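You operate a simulated robot arm through the tools that you are given. There is no shell and no other tool.

You run a simulated two-armed robot. Do the job below in one go: nothing can be reset, and whatever is moved stays where it is left.

TASK
Press the green card's blank square to the card's length, and prove it on the blue gauge.
Fine: the block of that length goes in the brass socket; lever up, slide out; leave the blank in the gauge, arm up.

Only the result counts: the job must be done as asked and must still hold three seconds after the hand-in. Knocking over, shifting, dropping, spilling or breaking anything else fails it.

THE ROBOT
Two 7-joint arms with two-finger parallel grippers on one trunk that stands fixed in place. Base frame: the origin is at the foot of the trunk, x ahead of it, y to its left, z up. Lengths are in mm, angles in degrees, forces in N, time in s.
The left shoulder is at [71, 156, 1380], the right one opposite. Each reaches about 1231 mm from its shoulder. Payload 3.91 kg a hand.
The tool frame of a hand sits at the grasp point between the pads (the TCP): z along the fingers, y along the line on which they close. The tips reach 30 mm beyond it. The gripper opens to 110 mm. The fingers are 20 mm wide and 10 mm thick; the gripper's body (48 by 112 mm) begins 55 mm behind the TCP.
Orientation is that of the tool frame in the base frame, as a unit quaternion [x, y, z, w]. With the fingers straight down and closing along the base's y, the tool's x points along the base's -x, its y along +y and its z along -z.

THE INTERFACE
- The arms move only by the tool jog_arm. It takes "left_deltas", "right_deltas" or both (then of equal length, played together; a hand with none holds still); each is a list of rows, each a list of 3 entries, a list of its own where there are three numbers: the opening in per cent of the stroke, from 0 (shut) to 100 (fully open), then the shift along the tool's x, y, z in mm, then the turn, a rotation vector about the tool's x, y, z in rad. In form: [[jaw, [dx, dy, dz], [rx, ry, rz]], ...]. A call has 1 to 20 rows; each row is the pose to reach, as a shift and turn from the pose commanded when the call began, along the tool's axes at that moment. A row lasts 0.2 s, in which the tool goes at most 50 mm and 8.6 degrees; a call with a longer step from one row to the next is refused whole, and so is a gripper value outside its range. Where a pose cannot be reached the arm comes as near as it can. A force on the tool above 90 N (or 10 N above the force at the start of the call, whichever is more), or a blocked arm, ends the call early, and 0.2 s more pass. The fingers move at their own pace (about 108 mm/s each) and stop on an object; they squeeze with about 36 N. The grip force told is the motor's: it shows also when the fingers shut on nothing. Time passes only in rows, and 0.2 s behind the last, so rows that repeat a pose let the fingers close. It gives the time, the measured TCP pose, the force on the tool (base axes), the opening and the grip force at its end, in the units of the frame above (readings bear some noise), with the torque about the TCP (base axes, N m) and any sound that the robot's microphone picked up.
- Cameras (640 x 400 px; columns grow to the right, rows downward): "scene" is now at [142.6, -7.2, 1633.3]; the picture's right is [-0.09, -1.00, 0.00], its down [-0.33, 0.03, -0.94] and it looks along [0.94, -0.09, -0.33] (base axes); focal length 229 px, centre (320, 200). "left" rides on the left gripper at [72, -17, -103] in its tool frame; the picture's right is [0.23, 0.97, 0.00], its down [-0.76, 0.18, -0.62] and it looks along [-0.61, 0.14, 0.78] (tool axes); focal length 222 px, centre (320, 200). "right" rides on the right gripper at [72, 17, -103] in its tool frame; the picture's right is [-0.23, 0.97, 0.00], its down [-0.76, -0.18, -0.62] and it looks along [-0.61, -0.14, 0.78] (tool axes); focal length 222 px, centre (320, 200). There is no depth. A picture from a camera that has moved, and an enlarged one, comes with that camera's place and axes in the base frame and with its lens.
- snapshot(camera): a new picture of that camera. The clock stands still meanwhile.
- move_column(by): slides the trunk up (or, below 0, down) by that many mm; the arms and the scene camera ride with it, the base frame stays. It gives what a move gives, with no picture.
- aim_head(pan, tilt): turns the head with the scene camera to pan (to the left, within 86 degrees either way) and tilt (down, from -29 to 69), counted from straight ahead of the robot. It gives what a move gives.
- close_up(camera, box): a new picture of the part [left, top, right, bottom] of that camera's present view, enlarged. The clock stands still meanwhile.
- hand_in(): hands the job in; it is judged then, once.

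Places have to be worked out from the pictures, the camera data and where the tool is seen. Open the grippers and draw the arms clear of the work before you hand the job in, unless the task says otherwise.

The tools are called after "Call:" by a JSON object that holds its "api" and its "payload". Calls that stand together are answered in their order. jog_arm: Moves the arms, as the interface text tells. Its arguments: {"type":"object","properties":{"left_deltas":{"type":"array"},"right_deltas":{"type":"array"}},"required":[]} The other tools are called the same way: move_column (by) moves the trunk up or down; aim_head (pan, tilt) turns the head that bears the scene camera; snapshot (camera) takes a picture; close_up (camera, box) takes an enlarged picture of a part of a camera's view; hand_in () hands the job in.

At the start:

```text
clock: 0.0
left_tcp_pos: [710.2, 205.3, 1635.0]
left_tcp_rot: [0.0, 1.0, -0.001, 0.001]
left_ft_force: [-1.1, -1.1, 0.7]
left_ft_torque: [0.0, -0.02, 0.0]
left_grip_width: 109.9
left_finger_force: 0.0
right_tcp_pos: [482.5, -246.2, 1609.3]
right_tcp_rot: [0.0, 1.0, 0.0, 0.0]
right_ft_force: [0.2, 0.1, -0.1]
right_ft_torque: [0.0, 0.01, 0.0]
right_grip_width: 109.9
right_finger_force: 0.0
trunk travel left (down, up): [-825.0, 115.0]
head pan, tilt (commanded): [-5.3, 19.2]
```

scene: 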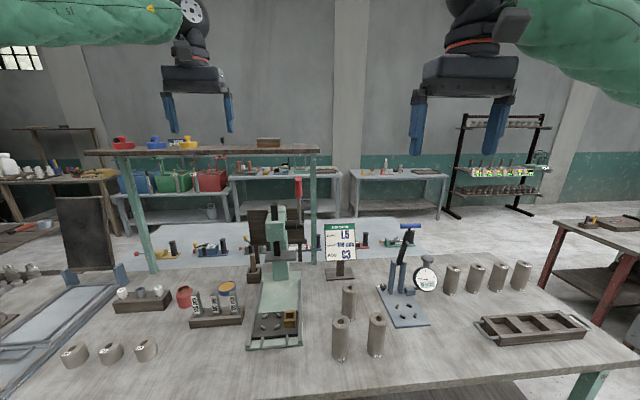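
right: 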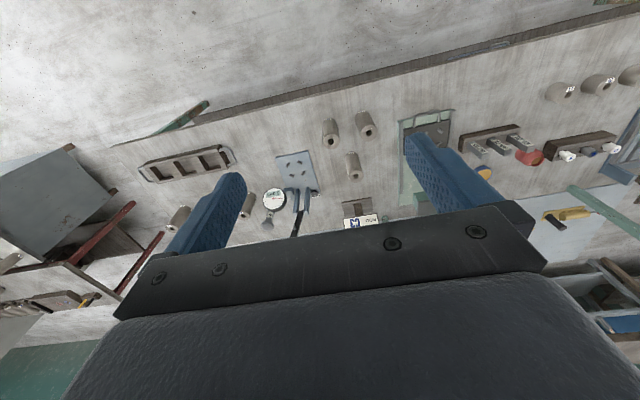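
left: 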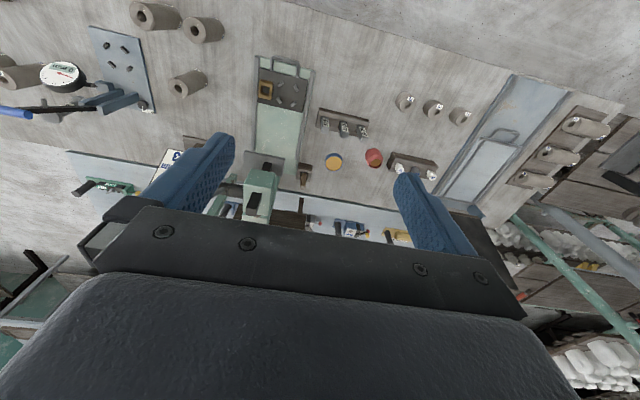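

The scene shows a bench with a press (green), blocks, blanks, a gauge and a job card. I'll enlarge the important parts to read the card and the marks.

Call:
{"api": "close_up", "payload": {"camera": "scene", "box": [310, 210, 370, 290]}}

Call:
{"api": "close_up", "payload": {"camera": "scene", "box": [230, 170, 330, 360]}}

Call:
{"api": "close_up", "payload": {"camera": "scene", "box": [370, 210, 450, 340]}}

Call:
{"api": "close_up", "payload": {"camera": "scene", "box": [50, 270, 260, 380]}}

```text
5.00 times, centred on (340, 250) of scene
camera zoom: at [142.6, -7.2, 1633.3], right [-0.09, -1.0, 0.0], down [-0.33, 0.03, -0.94], along [0.94, -0.09, -0.33], focal length 1144 px, centre (220, -50)
```

zoom: 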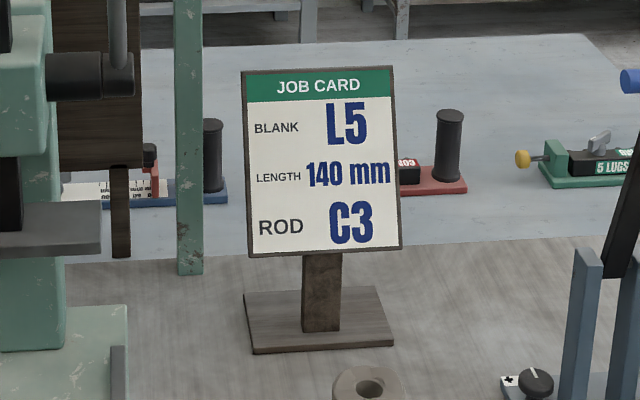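

```text
2.11 times, centred on (280, 265) of scene
camera zoom: at [142.6, -7.2, 1633.3], right [-0.09, -1.0, 0.0], down [-0.33, 0.03, -0.94], along [0.94, -0.09, -0.33], focal length 482 px, centre (404, 63)
```

zoom: 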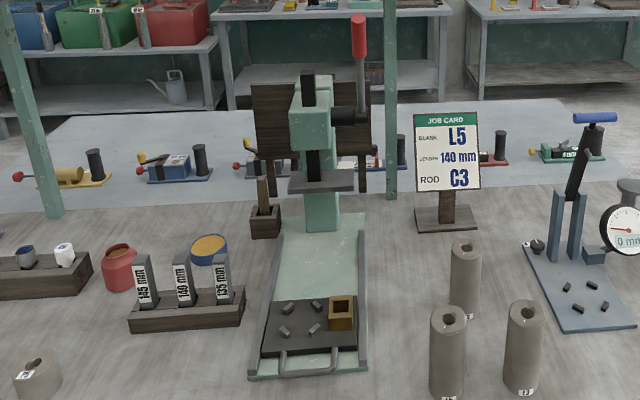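

```text
3.08 times, centred on (410, 275) of scene
camera zoom: at [142.6, -7.2, 1633.3], right [-0.09, -1.0, 0.0], down [-0.33, 0.03, -0.94], along [0.94, -0.09, -0.33], focal length 704 px, centre (43, -31)
```

zoom: 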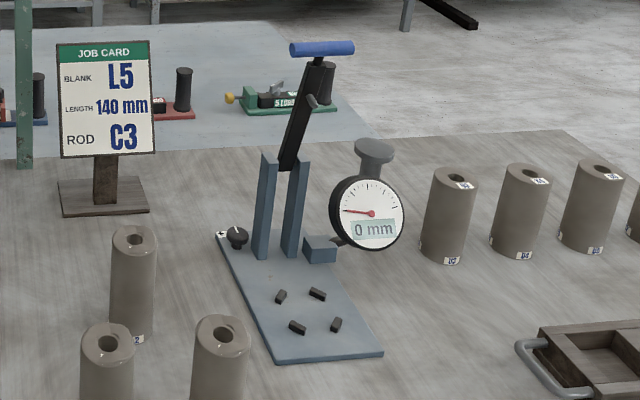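

```text
3.05 times, centred on (155, 325) of scene
camera zoom: at [142.6, -7.2, 1633.3], right [-0.09, -1.0, 0.0], down [-0.33, 0.03, -0.94], along [0.94, -0.09, -0.33], focal length 697 px, centre (823, -181)
```

zoom: 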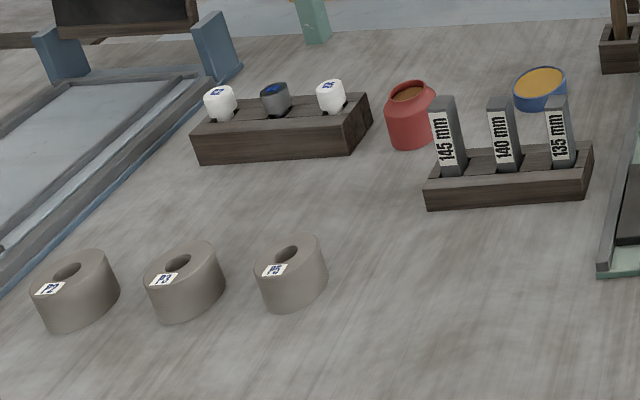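

The card asks for blank L5, 140 mm. Now I'll look closely at the blank labels, the length blocks and the press details.

Call:
{"api": "close_up", "payload": {"camera": "scene", "box": [325, 280, 395, 370]}}

Call:
{"api": "close_up", "payload": {"camera": "scene", "box": [435, 255, 540, 305]}}

Call:
{"api": "close_up", "payload": {"camera": "scene", "box": [240, 290, 310, 355]}}

Call:
{"api": "close_up", "payload": {"camera": "scene", "box": [180, 270, 260, 330]}}

Call:
{"api": "close_up", "payload": {"camera": "scene", "box": [240, 170, 320, 270]}}

Call:
{"api": "close_up", "payload": {"camera": "scene", "box": [375, 215, 445, 275]}}

```text
4.44 times, centred on (360, 325) of scene
camera zoom: at [142.6, -7.2, 1633.3], right [-0.09, -1.0, 0.0], down [-0.33, 0.03, -0.94], along [0.94, -0.09, -0.33], focal length 1017 px, centre (142, -356)
```

zoom: 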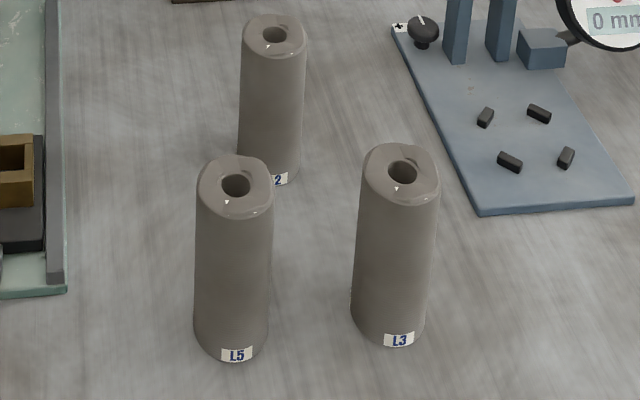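

```text
6.10 times, centred on (488, 280) of scene
camera zoom: at [142.6, -7.2, 1633.3], right [-0.09, -1.0, 0.0], down [-0.33, 0.03, -0.94], along [0.94, -0.09, -0.33], focal length 1395 px, centre (-701, -288)
```

zoom: 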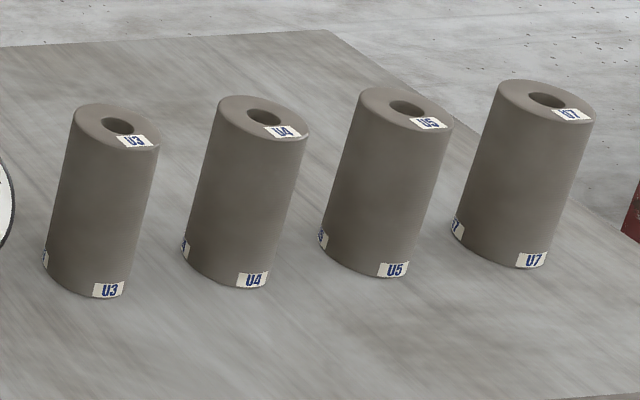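

```text
6.15 times, centred on (275, 322) of scene
camera zoom: at [142.6, -7.2, 1633.3], right [-0.09, -1.0, 0.0], down [-0.33, 0.03, -0.94], along [0.94, -0.09, -0.33], focal length 1408 px, centre (597, -554)
```

zoom: 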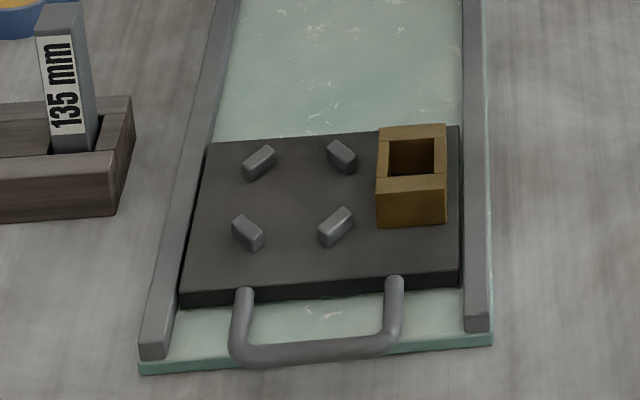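

```text
6.67 times, centred on (220, 300) of scene
camera zoom: at [142.6, -7.2, 1633.3], right [-0.09, -1.0, 0.0], down [-0.33, 0.03, -0.94], along [0.94, -0.09, -0.33], focal length 1525 px, centre (987, -467)
```

zoom: 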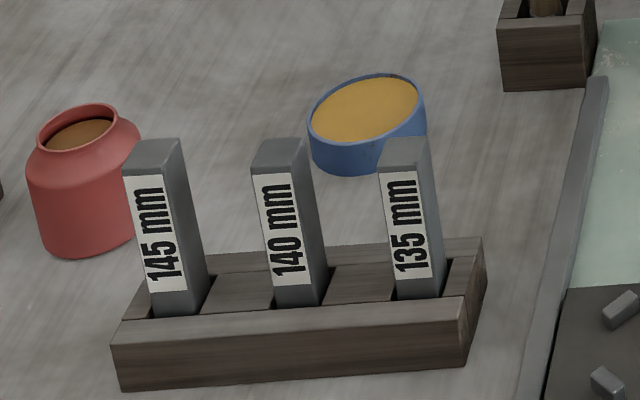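

```text
4.00 times, centred on (280, 220) of scene
camera zoom: at [142.6, -7.2, 1633.3], right [-0.09, -1.0, 0.0], down [-0.33, 0.03, -0.94], along [0.94, -0.09, -0.33], focal length 915 px, centre (480, 120)
```

zoom: 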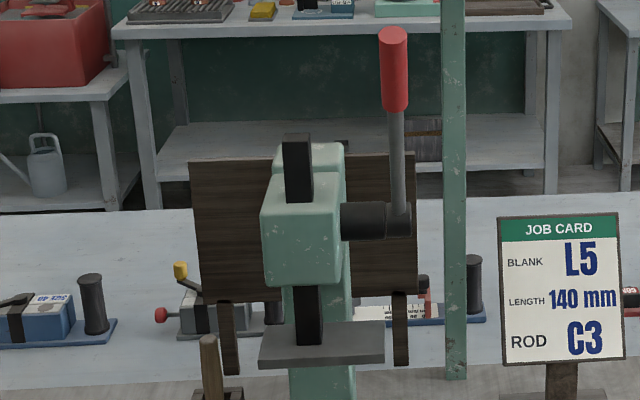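

```text
6.67 times, centred on (410, 245) of scene
camera zoom: at [142.6, -7.2, 1633.3], right [-0.09, -1.0, 0.0], down [-0.33, 0.03, -0.94], along [0.94, -0.09, -0.33], focal length 1525 px, centre (-280, -100)
```

zoom: 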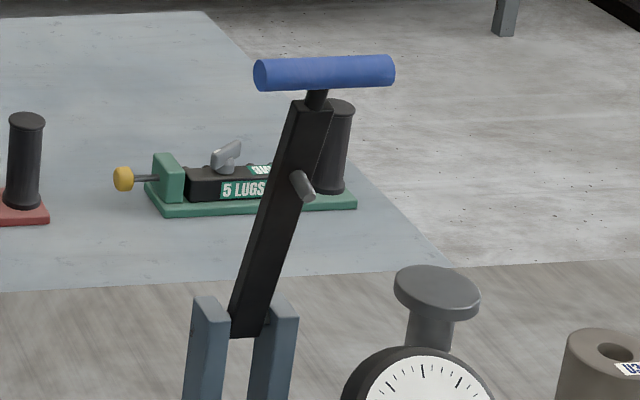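

L5 is the nearest-left of three L blanks, and the 140 mm block is the middle one in the rack. I'll look down more steeply with the head for better geometry.

Call:
{"api": "aim_head", "payload": {"pan": 0, "tilt": 40}}

Call:
{"api": "snapshot", "payload": {"camera": "scene"}}

```text
clock: 0.8
left_tcp_pos: [710.3, 206.7, 1635.1]
left_tcp_rot: [-0.001, 1.0, 0.0, 0.0]
left_ft_force: [-0.1, -0.3, -0.5]
left_ft_torque: [-0.01, 0.02, 0.0]
left_grip_width: 109.9
left_finger_force: 0.0
right_tcp_pos: [482.8, -247.2, 1610.2]
right_tcp_rot: [0.001, 1.0, 0.0, 0.0]
right_ft_force: [0.5, -0.9, -0.5]
right_ft_torque: [-0.02, -0.03, -0.04]
right_grip_width: 110.0
right_finger_force: 0.0
trunk travel left (down, up): [-825.0, 115.0]
head pan, tilt (commanded): [0.0, 40.0]
```

```text
taken
camera scene: at [134.7, 1.4, 1600.6], right [0.0, -1.0, 0.0], down [-0.64, 0.0, -0.77], along [0.77, 0.0, -0.64], focal length 229 px, centre (320, 200)
```

scene: 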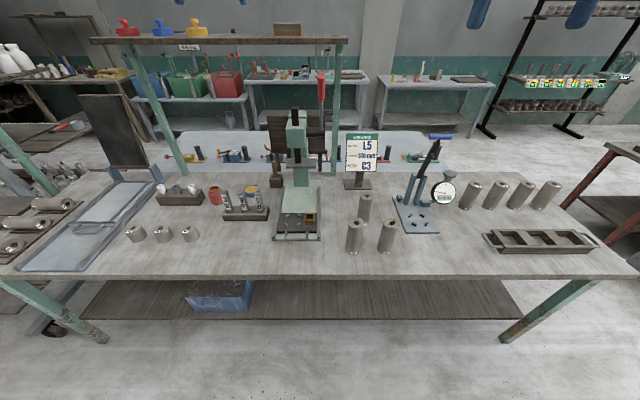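

Clean head axes now (pan 0, tilt 40). I'll enlarge each station for measurement.

Call:
{"api": "close_up", "payload": {"camera": "scene", "box": [260, 170, 340, 245]}}

Call:
{"api": "close_up", "payload": {"camera": "scene", "box": [385, 130, 465, 240]}}

Call:
{"api": "close_up", "payload": {"camera": "scene", "box": [210, 180, 280, 230]}}

Call:
{"api": "close_up", "payload": {"camera": "scene", "box": [335, 185, 405, 260]}}

Call:
{"api": "close_up", "payload": {"camera": "scene", "box": [255, 60, 345, 190]}}

```text
5.33 times, centred on (300, 208) of scene
camera zoom: at [134.7, 1.4, 1600.6], right [0.0, -1.0, 0.0], down [-0.64, 0.0, -0.77], along [0.77, 0.0, -0.64], focal length 1220 px, centre (427, 160)
```

zoom: 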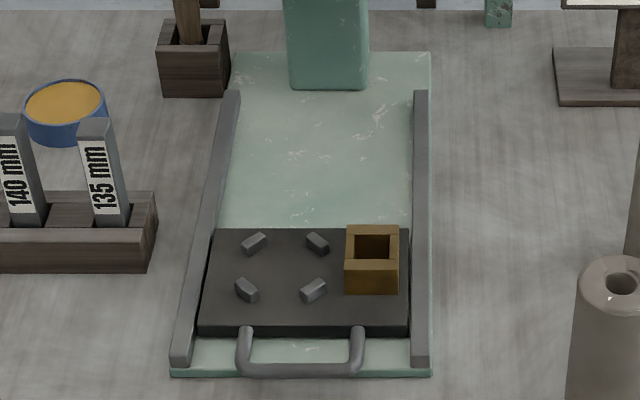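

```text
3.64 times, centred on (425, 185) of scene
camera zoom: at [134.7, 1.4, 1600.6], right [0.0, -1.0, 0.0], down [-0.64, 0.0, -0.77], along [0.77, 0.0, -0.64], focal length 832 px, centre (-62, 254)
```

zoom: 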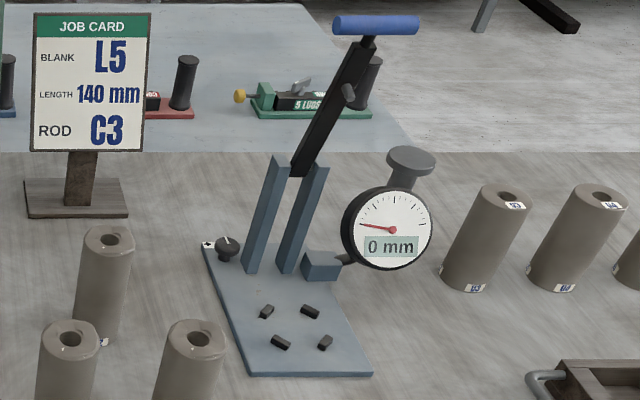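

```text
8.00 times, centred on (245, 205) of scene
camera zoom: at [134.7, 1.4, 1600.6], right [0.0, -1.0, 0.0], down [-0.64, 0.0, -0.77], along [0.77, 0.0, -0.64], focal length 1830 px, centre (920, 160)
```

zoom: 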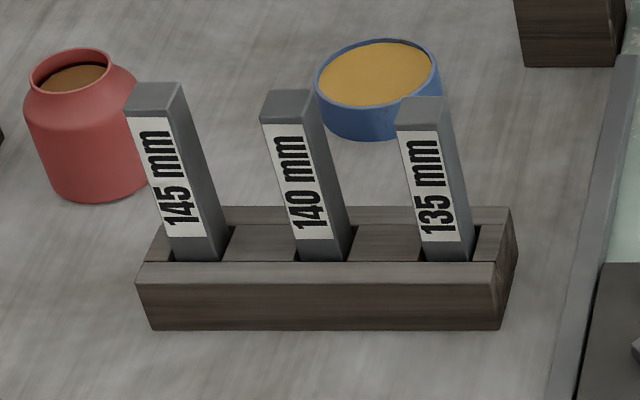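

```text
5.33 times, centred on (370, 222) of scene
camera zoom: at [134.7, 1.4, 1600.6], right [0.0, -1.0, 0.0], down [-0.64, 0.0, -0.77], along [0.77, 0.0, -0.64], focal length 1220 px, centre (53, 80)
```

zoom: 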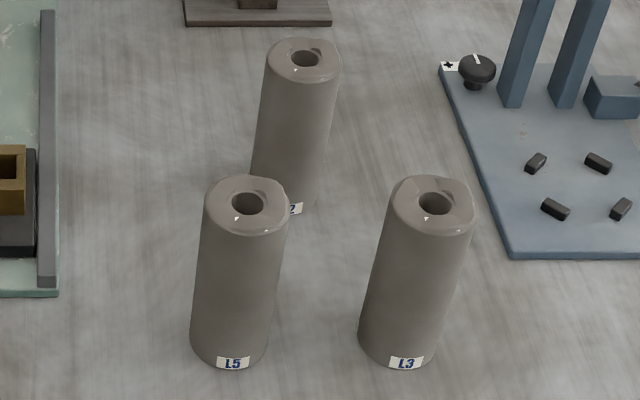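

```text
3.08 times, centred on (300, 125) of scene
camera zoom: at [134.7, 1.4, 1600.6], right [0.0, -1.0, 0.0], down [-0.64, 0.0, -0.77], along [0.77, 0.0, -0.64], focal length 704 px, centre (382, 431)
```

zoom: 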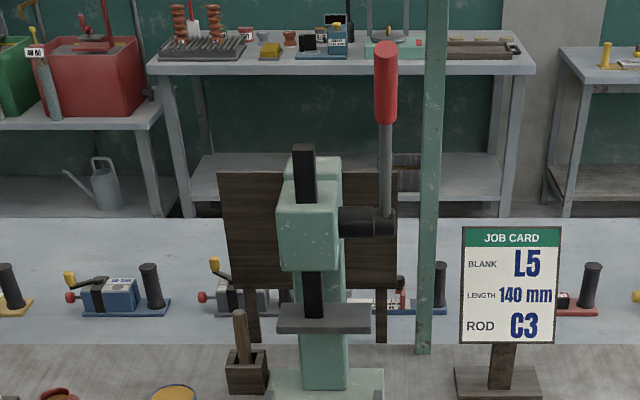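

I'll take enlarged left and right hand camera views for triangulating the press, rack, blanks and gauge.

Call:
{"api": "close_up", "payload": {"camera": "left", "box": [230, 40, 350, 190]}}

Call:
{"api": "close_up", "payload": {"camera": "left", "box": [40, 0, 230, 120]}}

Call:
{"api": "close_up", "payload": {"camera": "right", "box": [250, 100, 450, 240]}}

Call:
{"api": "close_up", "payload": {"camera": "left", "box": [290, 80, 400, 180]}}

```text
2.67 times, centred on (290, 115) of left
camera zoom: at [638.7, 188.4, 1739.5], right [-0.23, 0.97, 0.0], down [0.76, 0.18, 0.62], along [0.61, 0.14, -0.78], focal length 592 px, centre (400, 427)
```

zoom: 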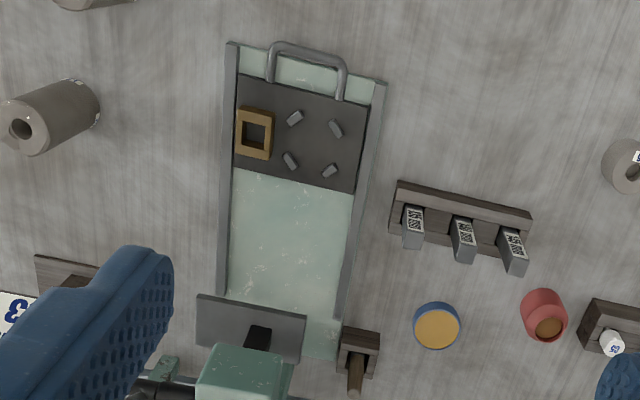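

```text
3.33 times, centred on (135, 60) of left
camera zoom: at [638.7, 188.4, 1739.5], right [-0.23, 0.97, 0.0], down [0.76, 0.18, 0.62], along [0.61, 0.14, -0.78], focal length 740 px, centre (937, 667)
```

zoom: 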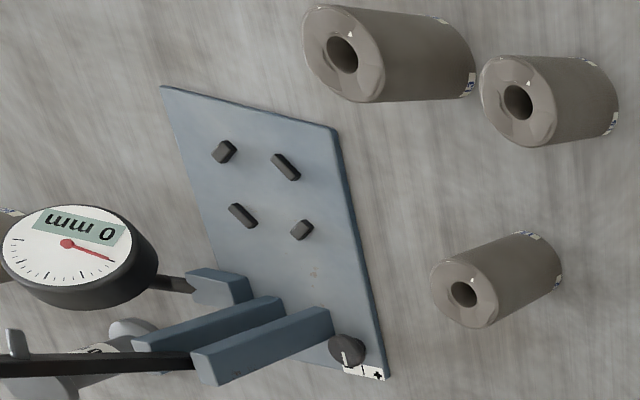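

```text
2.86 times, centred on (350, 170) of right
camera zoom: at [411.0, -230.1, 1712.3], right [0.23, 0.97, 0.0], down [0.76, -0.18, 0.62], along [0.61, -0.14, -0.78], focal length 635 px, centre (234, 286)
```

zoom: 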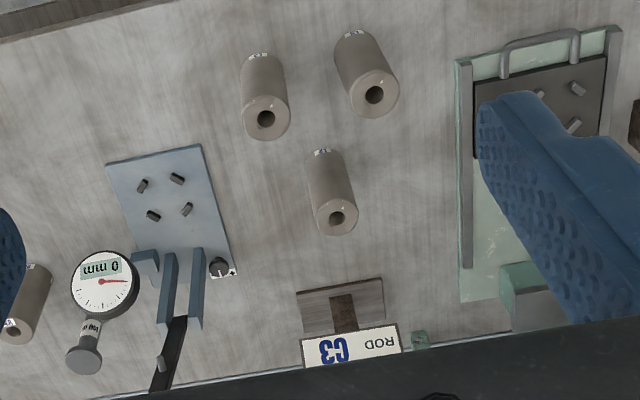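

```text
4.00 times, centred on (345, 130) of left
camera zoom: at [638.7, 188.4, 1739.5], right [-0.23, 0.97, 0.0], down [0.76, 0.18, 0.62], along [0.61, 0.14, -0.78], focal length 888 px, centre (220, 480)
```

zoom: 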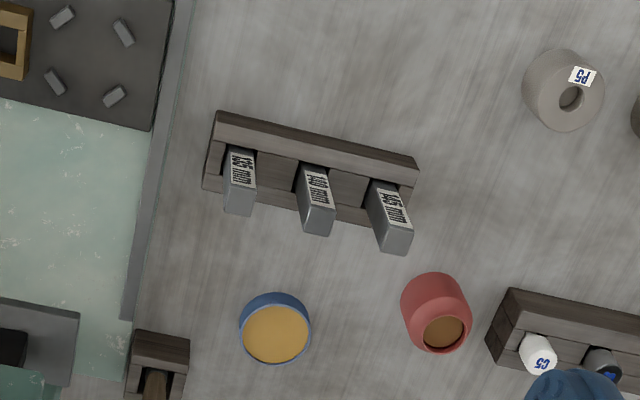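

There's lettering on the gauge stem and a small knob on the gauge base; I'll enlarge those.

Call:
{"api": "close_up", "payload": {"camera": "right", "box": [265, 180, 305, 235]}}

Call:
{"api": "close_up", "payload": {"camera": "right", "box": [300, 180, 345, 240]}}

Call:
{"api": "close_up", "payload": {"camera": "scene", "box": [405, 165, 465, 215]}}

Call:
{"api": "close_up", "payload": {"camera": "left", "box": [40, 50, 160, 120]}}

```text
7.27 times, centred on (285, 208) of right
camera zoom: at [411.0, -230.1, 1712.3], right [0.23, 0.97, 0.0], down [0.76, -0.18, 0.62], along [0.61, -0.14, -0.78], focal length 1615 px, centre (574, 146)
```

zoom: 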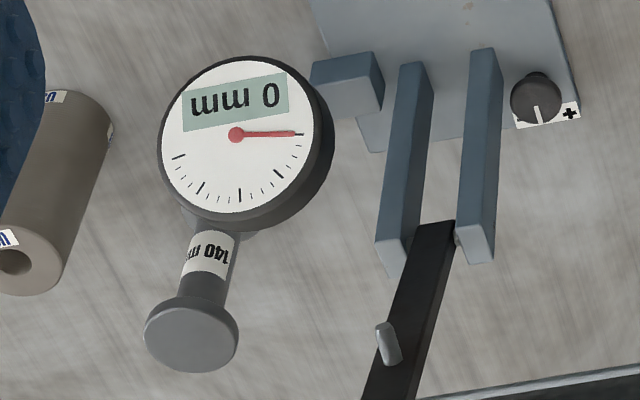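

```text
6.67 times, centred on (322, 210) of right
camera zoom: at [411.0, -230.1, 1712.3], right [0.23, 0.97, 0.0], down [0.76, -0.18, 0.62], along [0.61, -0.14, -0.78], focal length 1481 px, centre (303, 133)
```

zoom: 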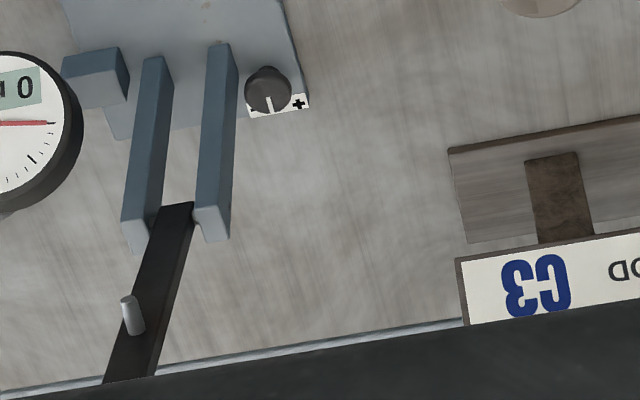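

```text
8.00 times, centred on (435, 190) of scene
camera zoom: at [134.7, 1.4, 1600.6], right [0.0, -1.0, 0.0], down [-0.64, 0.0, -0.77], along [0.77, 0.0, -0.64], focal length 1830 px, centre (-600, 280)
```

zoom: 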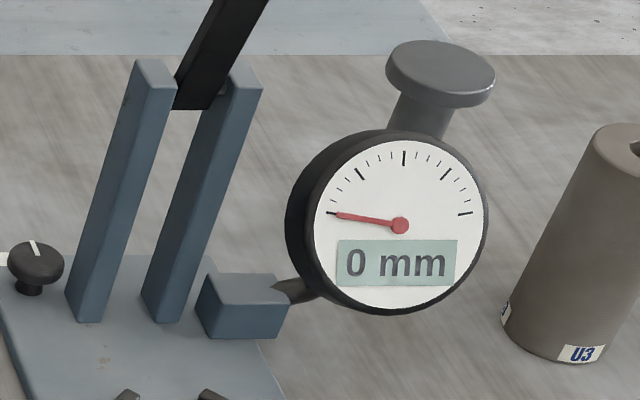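

```text
5.33 times, centred on (100, 85) of left
camera zoom: at [638.7, 188.4, 1739.5], right [-0.23, 0.97, 0.0], down [0.76, 0.18, 0.62], along [0.61, 0.14, -0.78], focal length 1185 px, centre (1493, 813)
```

zoom: 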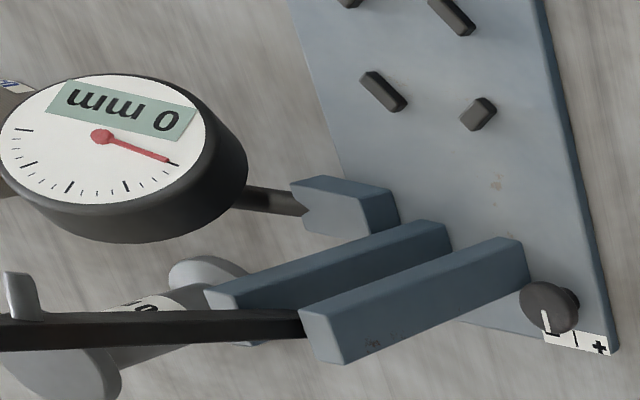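

Triangulating the scene and hand views puts the table at z≈840, the press slide top at z≈871 with its peg seat near (860, 121), and the brass socket near (857, 46). The 140 block is near (917, 345) with its top at about 987, L5 is near (730, −134), and the gauge seat is near (883, −453). A "140 mm" setting piece also stands beside the gauge. I'll move the left hand above the block rack for a closer look.

Call:
{"api": "jog_arm", "payload": {"left_deltas": [[100, [-20, 14, 38], [0, 0, 0]], [100, [-41, 28, 77], [0, 0, 0]], [100, [-62, 42, 115], [0, 0, 0]], [100, [-83, 55, 154], [0, 0, 0]], [100, [-103, 69, 192], [0, 0, 0]], [100, [-124, 83, 231], [0, 0, 0]], [100, [-145, 97, 270], [0, 0, 0]], [100, [-165, 111, 308], [0, 0, 0]], [100, [-186, 125, 347], [0, 0, 0]], [100, [-207, 139, 385], [0, 0, 0]], [100, [-207, 139, 425], [0, 0, 0]]]}}

Call:
{"api": "snapshot", "payload": {"camera": "left"}}

Call:
{"api": "snapshot", "payload": {"camera": "scene"}}

```text
clock: 3.2
left_tcp_pos: [917.1, 345.1, 1210.5]
left_tcp_rot: [0.0, 1.0, 0.0, 0.0]
left_ft_force: [-1.0, -0.5, -0.1]
left_ft_torque: [0.03, -0.01, 0.01]
left_grip_width: 110.1
left_finger_force: 0.1
right_tcp_pos: [482.6, -245.2, 1610.5]
right_tcp_rot: [0.0, 1.0, -0.001, 0.0]
right_ft_force: [0.0, -0.5, -0.1]
right_ft_torque: [0.0, 0.0, -0.03]
right_grip_width: 110.0
right_finger_force: 0.1
trunk travel left (down, up): [-825.0, 115.0]
head pan, tilt (commanded): [0.0, 40.0]
```

```text
taken
camera left: at [845.8, 327.9, 1314.7], right [-0.23, 0.97, 0.0], down [0.76, 0.18, 0.62], along [0.61, 0.14, -0.78], focal length 222 px, centre (320, 200)
```

left: 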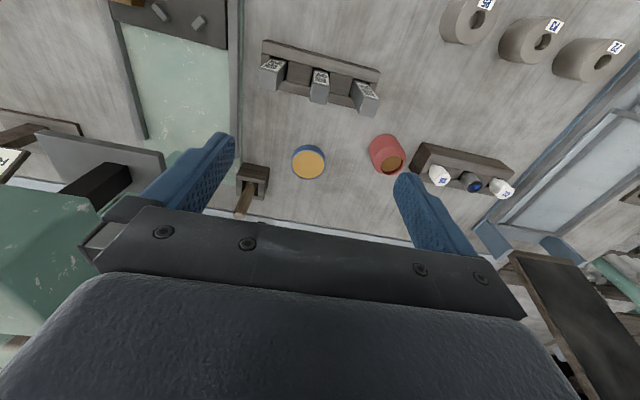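

```text
taken
camera scene: at [135.1, 2.3, 1600.6], right [0.0, -1.0, 0.0], down [-0.64, 0.0, -0.77], along [0.77, 0.0, -0.64], focal length 229 px, centre (320, 200)
```

scene: 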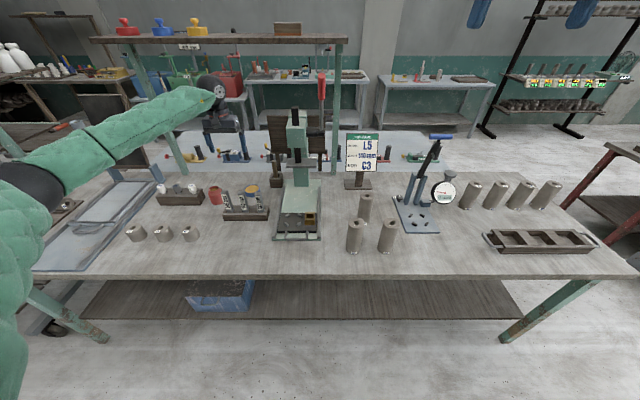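

The 140 block sits nearly below the TCP. I'll zoom to refine.

Call:
{"api": "close_up", "payload": {"camera": "left", "box": [250, 30, 390, 120]}}

Call:
{"api": "close_up", "payload": {"camera": "scene", "box": [210, 180, 280, 230]}}

```text
4.44 times, centred on (320, 75) of left
camera zoom: at [845.8, 327.9, 1314.7], right [-0.23, 0.97, 0.0], down [0.76, 0.18, 0.62], along [0.61, 0.14, -0.78], focal length 987 px, centre (320, 756)
```

zoom: 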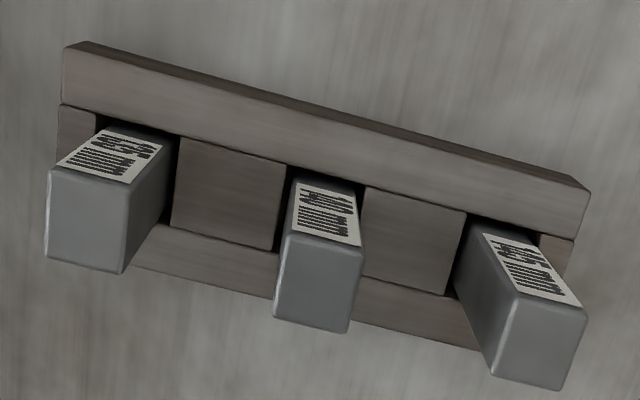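

```text
8.00 times, centred on (245, 205) of scene
camera zoom: at [135.1, 2.3, 1600.6], right [0.0, -1.0, 0.0], down [-0.64, 0.0, -0.77], along [0.77, 0.0, -0.64], focal length 1830 px, centre (920, 160)
```

zoom: 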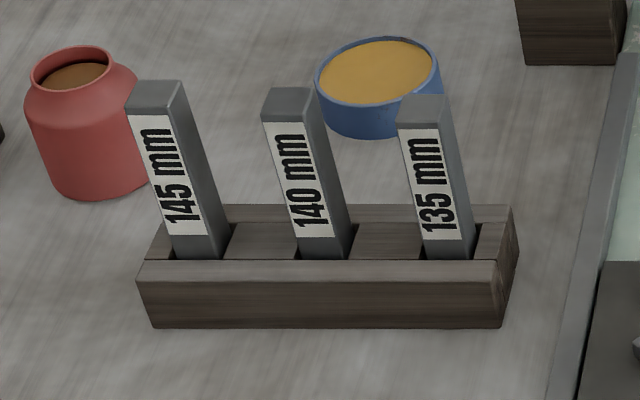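

The block top is centred at about (919, 345, 987) and is 25 mm square. I'll descend around it with the jaws at 45 %.

Call:
{"api": "jog_arm", "payload": {"left_deltas": [[45, [-2, 0, 40], [0, 0, 0]], [45, [-2, 0, 80], [0, 0, 0]], [45, [-2, 0, 120], [0, 0, 0]], [45, [-2, 0, 160], [0, 0, 0]], [45, [-2, 0, 185], [0, 0, 0]], [45, [-2, 0, 205], [0, 0, 0]], [45, [-2, 0, 225], [0, 0, 0]], [45, [-2, 0, 240], [0, 0, 0]], [45, [-2, 0, 250], [0, 0, 0]], [45, [-2, 0, 250], [0, 0, 0]]]}}

Call:
{"api": "snapshot", "payload": {"camera": "left"}}

Call:
{"api": "close_up", "payload": {"camera": "scene", "box": [190, 140, 290, 240]}}

```text
clock: 5.4
left_tcp_pos: [920.0, 345.9, 959.1]
left_tcp_rot: [0.0, 1.0, 0.0, 0.0]
left_ft_force: [0.8, -0.1, -1.0]
left_ft_torque: [0.01, -0.01, 0.02]
left_grip_width: 49.4
left_finger_force: 0.1
right_tcp_pos: [483.7, -246.4, 1609.9]
right_tcp_rot: [0.0, 1.0, 0.0, -0.001]
right_ft_force: [-0.6, 0.4, 0.0]
right_ft_torque: [-0.01, 0.01, -0.03]
right_grip_width: 110.2
right_finger_force: 0.1
trunk travel left (down, up): [-825.0, 115.0]
head pan, tilt (commanded): [0.0, 40.0]
```

```text
taken
camera left: at [847.3, 327.8, 1064.1], right [-0.23, 0.97, 0.0], down [0.76, 0.18, 0.62], along [0.61, 0.14, -0.78], focal length 222 px, centre (320, 200)
```

left: 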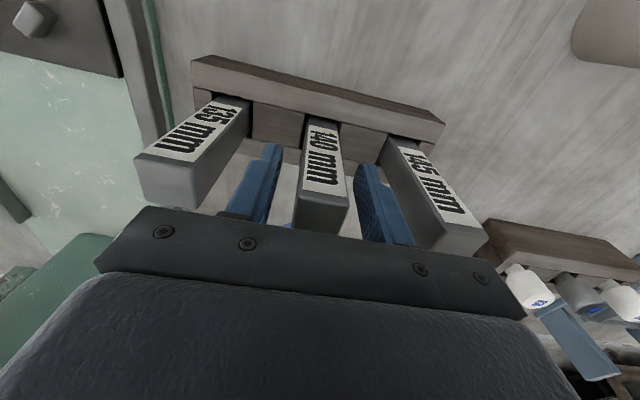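

```text
4.00 times, centred on (240, 190) of scene
camera zoom: at [134.9, 1.5, 1600.5], right [0.0, -1.0, 0.0], down [-0.64, 0.0, -0.77], along [0.77, 0.0, -0.64], focal length 915 px, centre (640, 240)
```

zoom: 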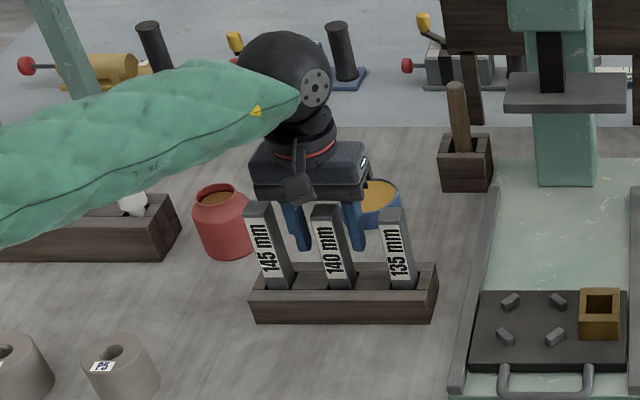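

The fingers straddle the 140 block cleanly. I'll close on it.

Call:
{"api": "jog_arm", "payload": {"left_deltas": [[0, [0, 0, 0], [0, 0, 0]], [0, [0, 0, 0], [0, 0, 0]], [0, [0, 0, 0], [0, 0, 0]], [0, [0, 0, 0], [0, 0, 0]]]}}

Call:
{"api": "snapshot", "payload": {"camera": "left"}}

```text
clock: 6.4
left_tcp_pos: [919.1, 346.0, 959.8]
left_tcp_rot: [0.0, 1.0, 0.0, 0.001]
left_ft_force: [-0.2, -1.2, 0.3]
left_ft_torque: [-0.06, 0.05, 0.02]
left_grip_width: 24.8
left_finger_force: 35.9
right_tcp_pos: [484.7, -247.0, 1609.5]
right_tcp_rot: [0.0, 1.0, -0.001, -0.001]
right_ft_force: [0.4, 0.4, 0.6]
right_ft_torque: [0.01, 0.0, 0.0]
right_grip_width: 109.8
right_finger_force: 0.0
trunk travel left (down, up): [-825.0, 115.0]
head pan, tilt (commanded): [0.0, 40.0]
```

```text
taken
camera left: at [847.3, 327.7, 1064.3], right [-0.23, 0.97, 0.0], down [0.76, 0.18, 0.62], along [0.61, 0.14, -0.78], focal length 222 px, centre (320, 200)
```

left: 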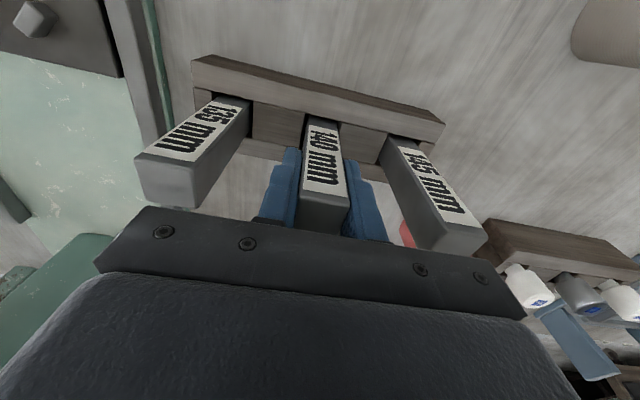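

Gripped (24.8 mm wide, 36 N). Lifting straight out of the rack.

Call:
{"api": "jog_arm", "payload": {"left_deltas": [[0, [0, 0, 10], [0, 0, 0]], [0, [0, 0, -20], [0, 0, 0]], [0, [0, 0, -50], [0, 0, 0]], [0, [0, 0, -90], [0, 0, 0]], [0, [0, 0, -130], [0, 0, 0]], [0, [0, 0, -170], [0, 0, 0]], [0, [0, 0, -200], [0, 0, 0]], [0, [0, 0, -200], [0, 0, 0]]]}}

Call:
{"api": "snapshot", "payload": {"camera": "left"}}

Call:
{"api": "close_up", "payload": {"camera": "scene", "box": [180, 120, 300, 240]}}

```text
clock: 8.2
left_tcp_pos: [919.8, 345.0, 1159.0]
left_tcp_rot: [-0.001, 1.0, 0.0, -0.001]
left_ft_force: [0.3, -0.6, -2.8]
left_ft_torque: [-0.02, 0.0, 0.01]
left_grip_width: 24.9
left_finger_force: 36.0
right_tcp_pos: [484.1, -246.8, 1609.7]
right_tcp_rot: [0.0, 1.0, 0.0, -0.001]
right_ft_force: [0.8, 0.8, 0.2]
right_ft_torque: [0.01, -0.02, -0.02]
right_grip_width: 109.9
right_finger_force: 0.0
trunk travel left (down, up): [-825.0, 115.0]
head pan, tilt (commanded): [0.0, 40.0]
```

```text
taken
camera left: at [848.5, 328.6, 1263.7], right [-0.23, 0.97, 0.0], down [0.76, 0.18, 0.62], along [0.61, 0.14, -0.78], focal length 222 px, centre (320, 200)
```

left: 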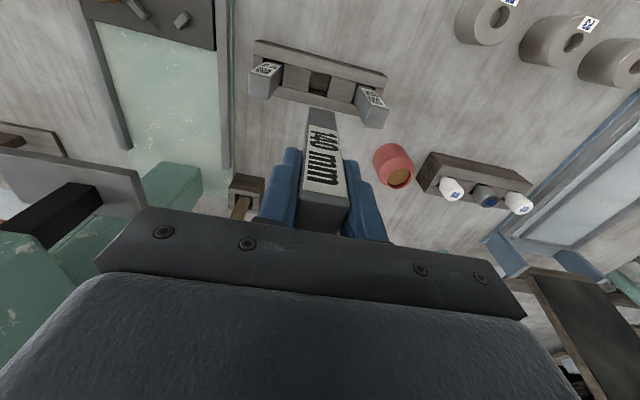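

```text
3.33 times, centred on (240, 180) of scene
camera zoom: at [135.9, 2.0, 1600.4], right [0.0, -1.0, 0.0], down [-0.64, 0.0, -0.77], along [0.77, 0.0, -0.64], focal length 763 px, centre (587, 267)
```

zoom: 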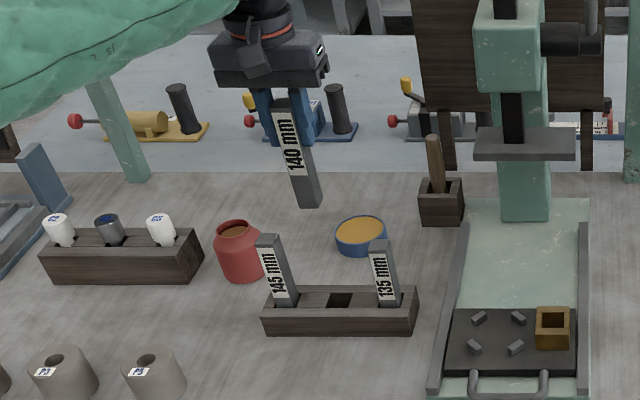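

The block is out of the rack. I'll zoom the hand view to find the block's offset from the TCP.

Call:
{"api": "close_up", "payload": {"camera": "left", "box": [260, 95, 400, 235]}}

```text
2.86 times, centred on (330, 165) of left
camera zoom: at [848.5, 328.6, 1263.7], right [-0.23, 0.97, 0.0], down [0.76, 0.18, 0.62], along [0.61, 0.14, -0.78], focal length 635 px, centre (291, 300)
```

zoom: 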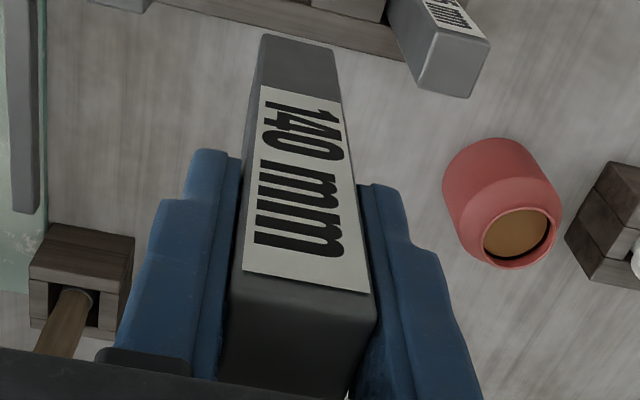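

The block is centred on the TCP to within about 1 mm. I'll carry it over the socket, still high.

Call:
{"api": "jog_arm", "payload": {"left_deltas": [[0, [9, -43, 0], [0, 0, 0]], [0, [18, -86, 0], [0, 0, 0]], [0, [27, -129, 0], [0, 0, 0]], [0, [36, -172, 0], [0, 0, 0]], [0, [45, -215, 0], [0, 0, 0]], [0, [54, -258, 0], [0, 0, 0]], [0, [63, -299, 0], [0, 0, 0]], [0, [63, -299, 0], [0, 0, 0]]]}}

Call:
{"api": "snapshot", "payload": {"camera": "left"}}

Call:
{"api": "close_up", "payload": {"camera": "left", "box": [240, 0, 440, 130]}}

Call:
{"api": "close_up", "payload": {"camera": "scene", "box": [260, 140, 340, 240]}}

```text
clock: 10.0
left_tcp_pos: [856.5, 48.0, 1159.8]
left_tcp_rot: [-0.001, 1.0, 0.0, 0.0]
left_ft_force: [-0.3, 0.0, -2.5]
left_ft_torque: [-0.02, 0.02, 0.03]
left_grip_width: 24.8
left_finger_force: 36.3
right_tcp_pos: [483.4, -246.5, 1610.3]
right_tcp_rot: [-0.001, 1.0, 0.0, -0.001]
right_ft_force: [0.1, 0.2, 0.5]
right_ft_torque: [-0.03, 0.0, 0.03]
right_grip_width: 110.0
right_finger_force: 0.1
trunk travel left (down, up): [-825.0, 115.0]
head pan, tilt (commanded): [0.0, 40.0]
```

```text
taken
camera left: at [784.7, 29.9, 1264.5], right [-0.23, 0.97, 0.0], down [0.76, 0.18, 0.62], along [0.61, 0.14, -0.78], focal length 222 px, centre (320, 200)
```

left: 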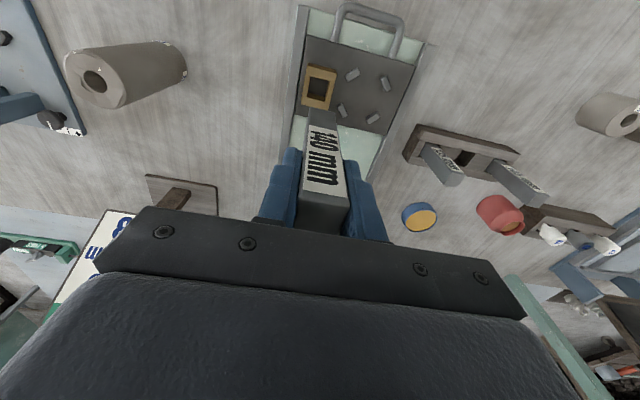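

```text
3.08 times, centred on (340, 65) of left
camera zoom: at [784.7, 29.9, 1264.5], right [-0.23, 0.97, 0.0], down [0.76, 0.18, 0.62], along [0.61, 0.14, -0.78], focal length 684 px, centre (258, 615)
```

zoom: 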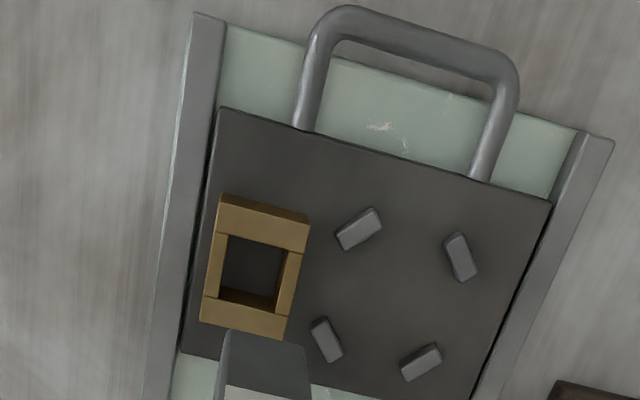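

```text
4.00 times, centred on (300, 190) of scene
camera zoom: at [135.0, 2.7, 1600.5], right [0.0, -1.0, 0.0], down [-0.64, 0.0, -0.77], along [0.77, 0.0, -0.64], focal length 915 px, centre (400, 240)
```

zoom: 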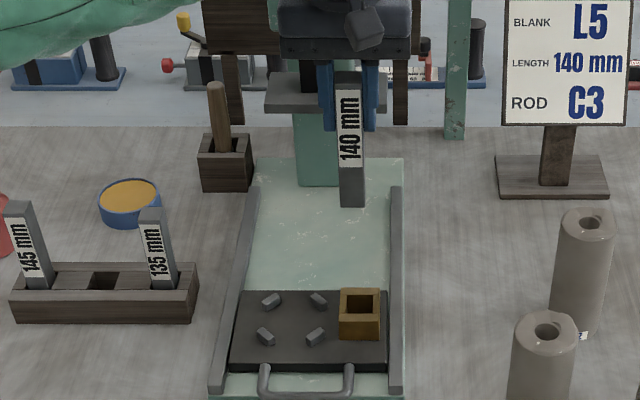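

The socket hole centre is about 3 mm ahead of and 1.5 mm right of the TCP, and about 30 mm square. I'll correct and lower to just above the socket rim.

Call:
{"api": "jog_arm", "payload": {"left_deltas": [[0, [-3, -1.6, 0], [0, 0, 0]], [0, [-3, -1.6, 40], [0, 0, 0]], [0, [-3, -1.6, 80], [0, 0, 0]], [0, [-3, -1.6, 110], [0, 0, 0]], [0, [-3, -1.6, 125], [0, 0, 0]], [0, [-3, -1.6, 132], [0, 0, 0]], [0, [-3, -1.6, 132], [0, 0, 0]]]}}

Call:
{"api": "close_up", "payload": {"camera": "left", "box": [260, 20, 400, 160]}}

Call:
{"api": "close_up", "payload": {"camera": "scene", "box": [280, 160, 340, 240]}}

```text
clock: 11.6
left_tcp_pos: [860.1, 44.1, 1027.7]
left_tcp_rot: [0.0, 1.0, 0.0, 0.0]
left_ft_force: [-0.2, 0.3, -3.3]
left_ft_torque: [0.02, 0.04, 0.01]
left_grip_width: 24.8
left_finger_force: 36.1
right_tcp_pos: [482.1, -248.0, 1609.1]
right_tcp_rot: [0.0, 1.0, 0.0, -0.001]
right_ft_force: [-1.2, -0.5, -1.0]
right_ft_torque: [0.0, -0.01, 0.0]
right_grip_width: 110.0
right_finger_force: 0.0
trunk travel left (down, up): [-825.0, 115.0]
head pan, tilt (commanded): [0.0, 40.0]
```

```text
2.86 times, centred on (330, 90) of left
camera zoom: at [787.8, 26.7, 1132.1], right [-0.23, 0.97, 0.0], down [0.76, 0.18, 0.62], along [0.61, 0.14, -0.78], focal length 635 px, centre (291, 514)
```

zoom: 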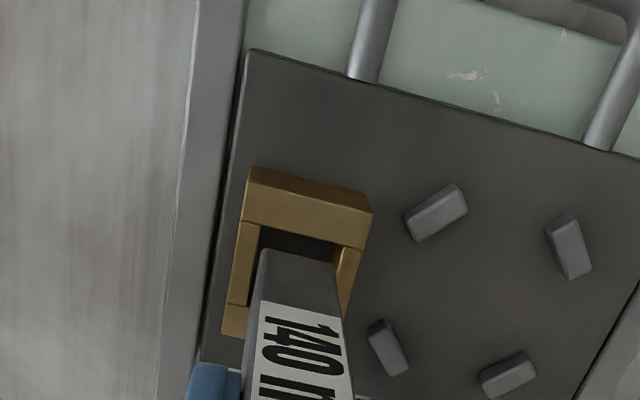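

```text
5.00 times, centred on (310, 200) of scene
camera zoom: at [135.0, 1.3, 1600.5], right [0.0, -1.0, 0.0], down [-0.64, 0.0, -0.77], along [0.77, 0.0, -0.64], focal length 1144 px, centre (370, 200)
```

zoom: 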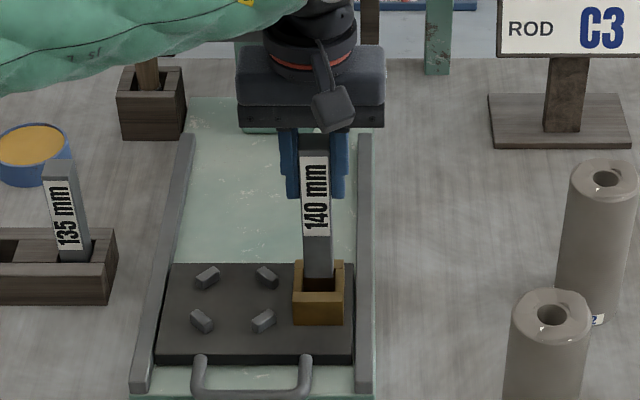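

The block's bottom is centred over the hole. I'll lower it into the socket slowly.

Call:
{"api": "jog_arm", "payload": {"left_deltas": [[0, [0, -0.5, 10], [0, 0, 0]], [0, [0, -0.5, 20], [0, 0, 0]], [0, [0, -0.5, 28], [0, 0, 0]], [0, [0, -0.5, 34], [0, 0, 0]], [0, [0, -0.5, 37], [0, 0, 0]], [0, [0, -0.5, 37], [0, 0, 0]]]}}

Call:
{"api": "close_up", "payload": {"camera": "scene", "box": [280, 160, 340, 240]}}

```text
clock: 13.0
left_tcp_pos: [859.5, 43.9, 989.9]
left_tcp_rot: [0.0, 1.0, 0.0, 0.001]
left_ft_force: [-0.2, 0.0, -3.5]
left_ft_torque: [-0.01, 0.0, -0.02]
left_grip_width: 24.9
left_finger_force: 36.0
right_tcp_pos: [484.0, -245.9, 1610.4]
right_tcp_rot: [0.001, 1.0, -0.001, -0.001]
right_ft_force: [0.1, -0.5, 0.4]
right_ft_torque: [0.01, 0.02, 0.01]
right_grip_width: 110.2
right_finger_force: 0.0
trunk travel left (down, up): [-825.0, 115.0]
head pan, tilt (commanded): [0.0, 40.0]
```

```text
5.00 times, centred on (310, 200) of scene
camera zoom: at [135.1, 1.4, 1600.5], right [0.0, -1.0, 0.0], down [-0.64, 0.0, -0.77], along [0.77, 0.0, -0.64], focal length 1144 px, centre (370, 200)
```

zoom: 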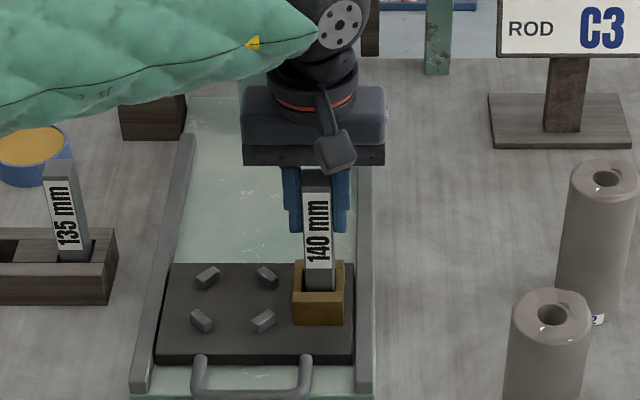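

It's inside the socket with no contact yet. I'll continue down in small steps to find the floor.

Call:
{"api": "jog_arm", "payload": {"left_deltas": [[0, [0, 0, 2], [0, 0, 0]], [0, [0, 0, 4], [0, 0, 0]], [0, [0, 0, 5], [0, 0, 0]], [0, [0, 0, 5], [0, 0, 0]]]}}

```text
clock: 14.0
left_tcp_pos: [858.9, 42.9, 985.0]
left_tcp_rot: [0.0, 1.0, 0.0, 0.0]
left_ft_force: [-0.7, -0.1, -2.7]
left_ft_torque: [-0.01, 0.02, -0.02]
left_grip_width: 24.8
left_finger_force: 36.5
right_tcp_pos: [482.9, -246.5, 1608.7]
right_tcp_rot: [0.0, 1.0, 0.0, 0.0]
right_ft_force: [0.7, 0.9, 0.7]
right_ft_torque: [0.01, 0.0, -0.02]
right_grip_width: 109.9
right_finger_force: 0.0
trunk travel left (down, up): [-825.0, 115.0]
head pan, tilt (commanded): [0.0, 40.0]
```

No contact yet at about 872; a few more millimetres.

Call:
{"api": "jog_arm", "payload": {"left_deltas": [[0, [0, 0, 1], [0, 0, 0]], [0, [0, 0, 2], [0, 0, 0]], [0, [0, 0, 2.5], [0, 0, 0]], [0, [0, 0, 2.5], [0, 0, 0]]]}}

```text
clock: 15.0
left_tcp_pos: [858.9, 42.8, 985.9]
left_tcp_rot: [0.001, 1.0, -0.001, 0.001]
left_ft_force: [3.2, 0.4, 16.4]
left_ft_torque: [0.16, -0.23, 0.02]
left_grip_width: 24.9
left_finger_force: 35.8
right_tcp_pos: [481.8, -247.1, 1610.9]
right_tcp_rot: [0.001, 1.0, 0.001, 0.0]
right_ft_force: [0.1, 0.3, -0.3]
right_ft_torque: [0.04, 0.02, 0.02]
right_grip_width: 109.8
right_finger_force: 0.1
trunk travel left (down, up): [-825.0, 115.0]
head pan, tilt (commanded): [0.0, 40.0]
```

The block has seated on the socket floor (16 N up). I'll relieve the load slightly, open the jaws, and rise.

Call:
{"api": "jog_arm", "payload": {"left_deltas": [[0, [0, 0, -1.5], [0, 0, 0]], [45, [0, 0, -1.5], [0, 0, 0]], [45, [0, 0, -1.5], [0, 0, 0]], [45, [0, 0, -20], [0, 0, 0]], [45, [0, 0, -50], [0, 0, 0]], [45, [0, 0, -90], [0, 0, 0]], [45, [0, 0, -130], [0, 0, 0]], [45, [0, 0, -170], [0, 0, 0]], [45, [0, 0, -200], [0, 0, 0]]]}}

Call:
{"api": "snapshot", "payload": {"camera": "left"}}

Call:
{"api": "close_up", "payload": {"camera": "scene", "box": [260, 150, 340, 240]}}

```text
clock: 17.0
left_tcp_pos: [858.1, 44.0, 1183.8]
left_tcp_rot: [-0.001, 1.0, 0.0, 0.0]
left_ft_force: [0.3, 1.1, -0.6]
left_ft_torque: [-0.02, 0.0, 0.02]
left_grip_width: 49.9
left_finger_force: 0.1
right_tcp_pos: [482.6, -246.9, 1610.0]
right_tcp_rot: [0.0, 1.0, 0.0, 0.0]
right_ft_force: [-0.1, 0.3, 0.5]
right_ft_torque: [-0.01, -0.01, -0.03]
right_grip_width: 109.9
right_finger_force: 0.0
trunk travel left (down, up): [-825.0, 115.0]
head pan, tilt (commanded): [0.0, 40.0]
```

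```text
taken
camera left: at [787.3, 26.2, 1288.8], right [-0.23, 0.97, 0.0], down [0.76, 0.18, 0.62], along [0.61, 0.14, -0.78], focal length 222 px, centre (320, 200)
```

left: 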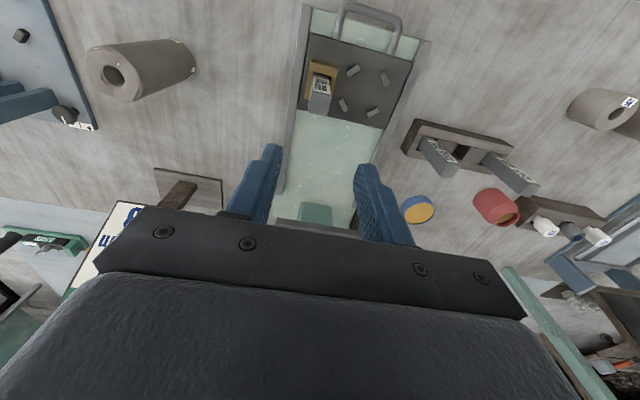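

```text
4.44 times, centred on (300, 195) of scene
camera zoom: at [134.3, 1.2, 1600.5], right [0.0, -1.0, 0.0], down [-0.64, 0.0, -0.77], along [0.77, 0.0, -0.64], focal length 1017 px, centre (409, 222)
```

zoom: 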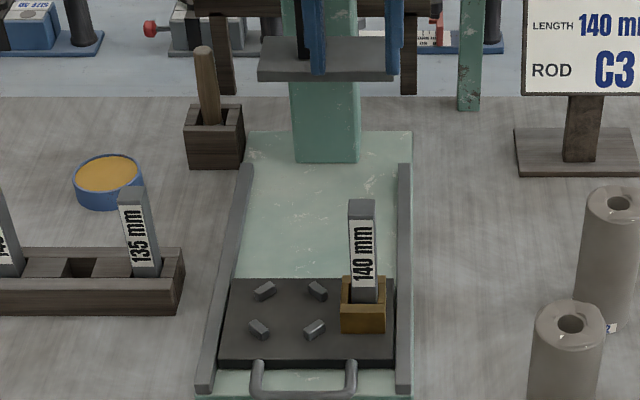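

The 140 block stands in the socket. I'll measure the peg seat from here before moving the left arm away.

Call:
{"api": "close_up", "payload": {"camera": "left", "box": [280, 0, 440, 130]}}

```text
3.08 times, centred on (360, 65) of left
camera zoom: at [787.3, 26.2, 1288.8], right [-0.23, 0.97, 0.0], down [0.76, 0.18, 0.62], along [0.61, 0.14, -0.78], focal length 684 px, centre (197, 615)
```

zoom: 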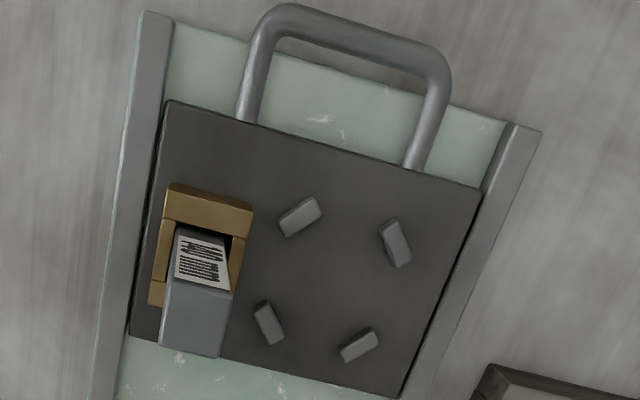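

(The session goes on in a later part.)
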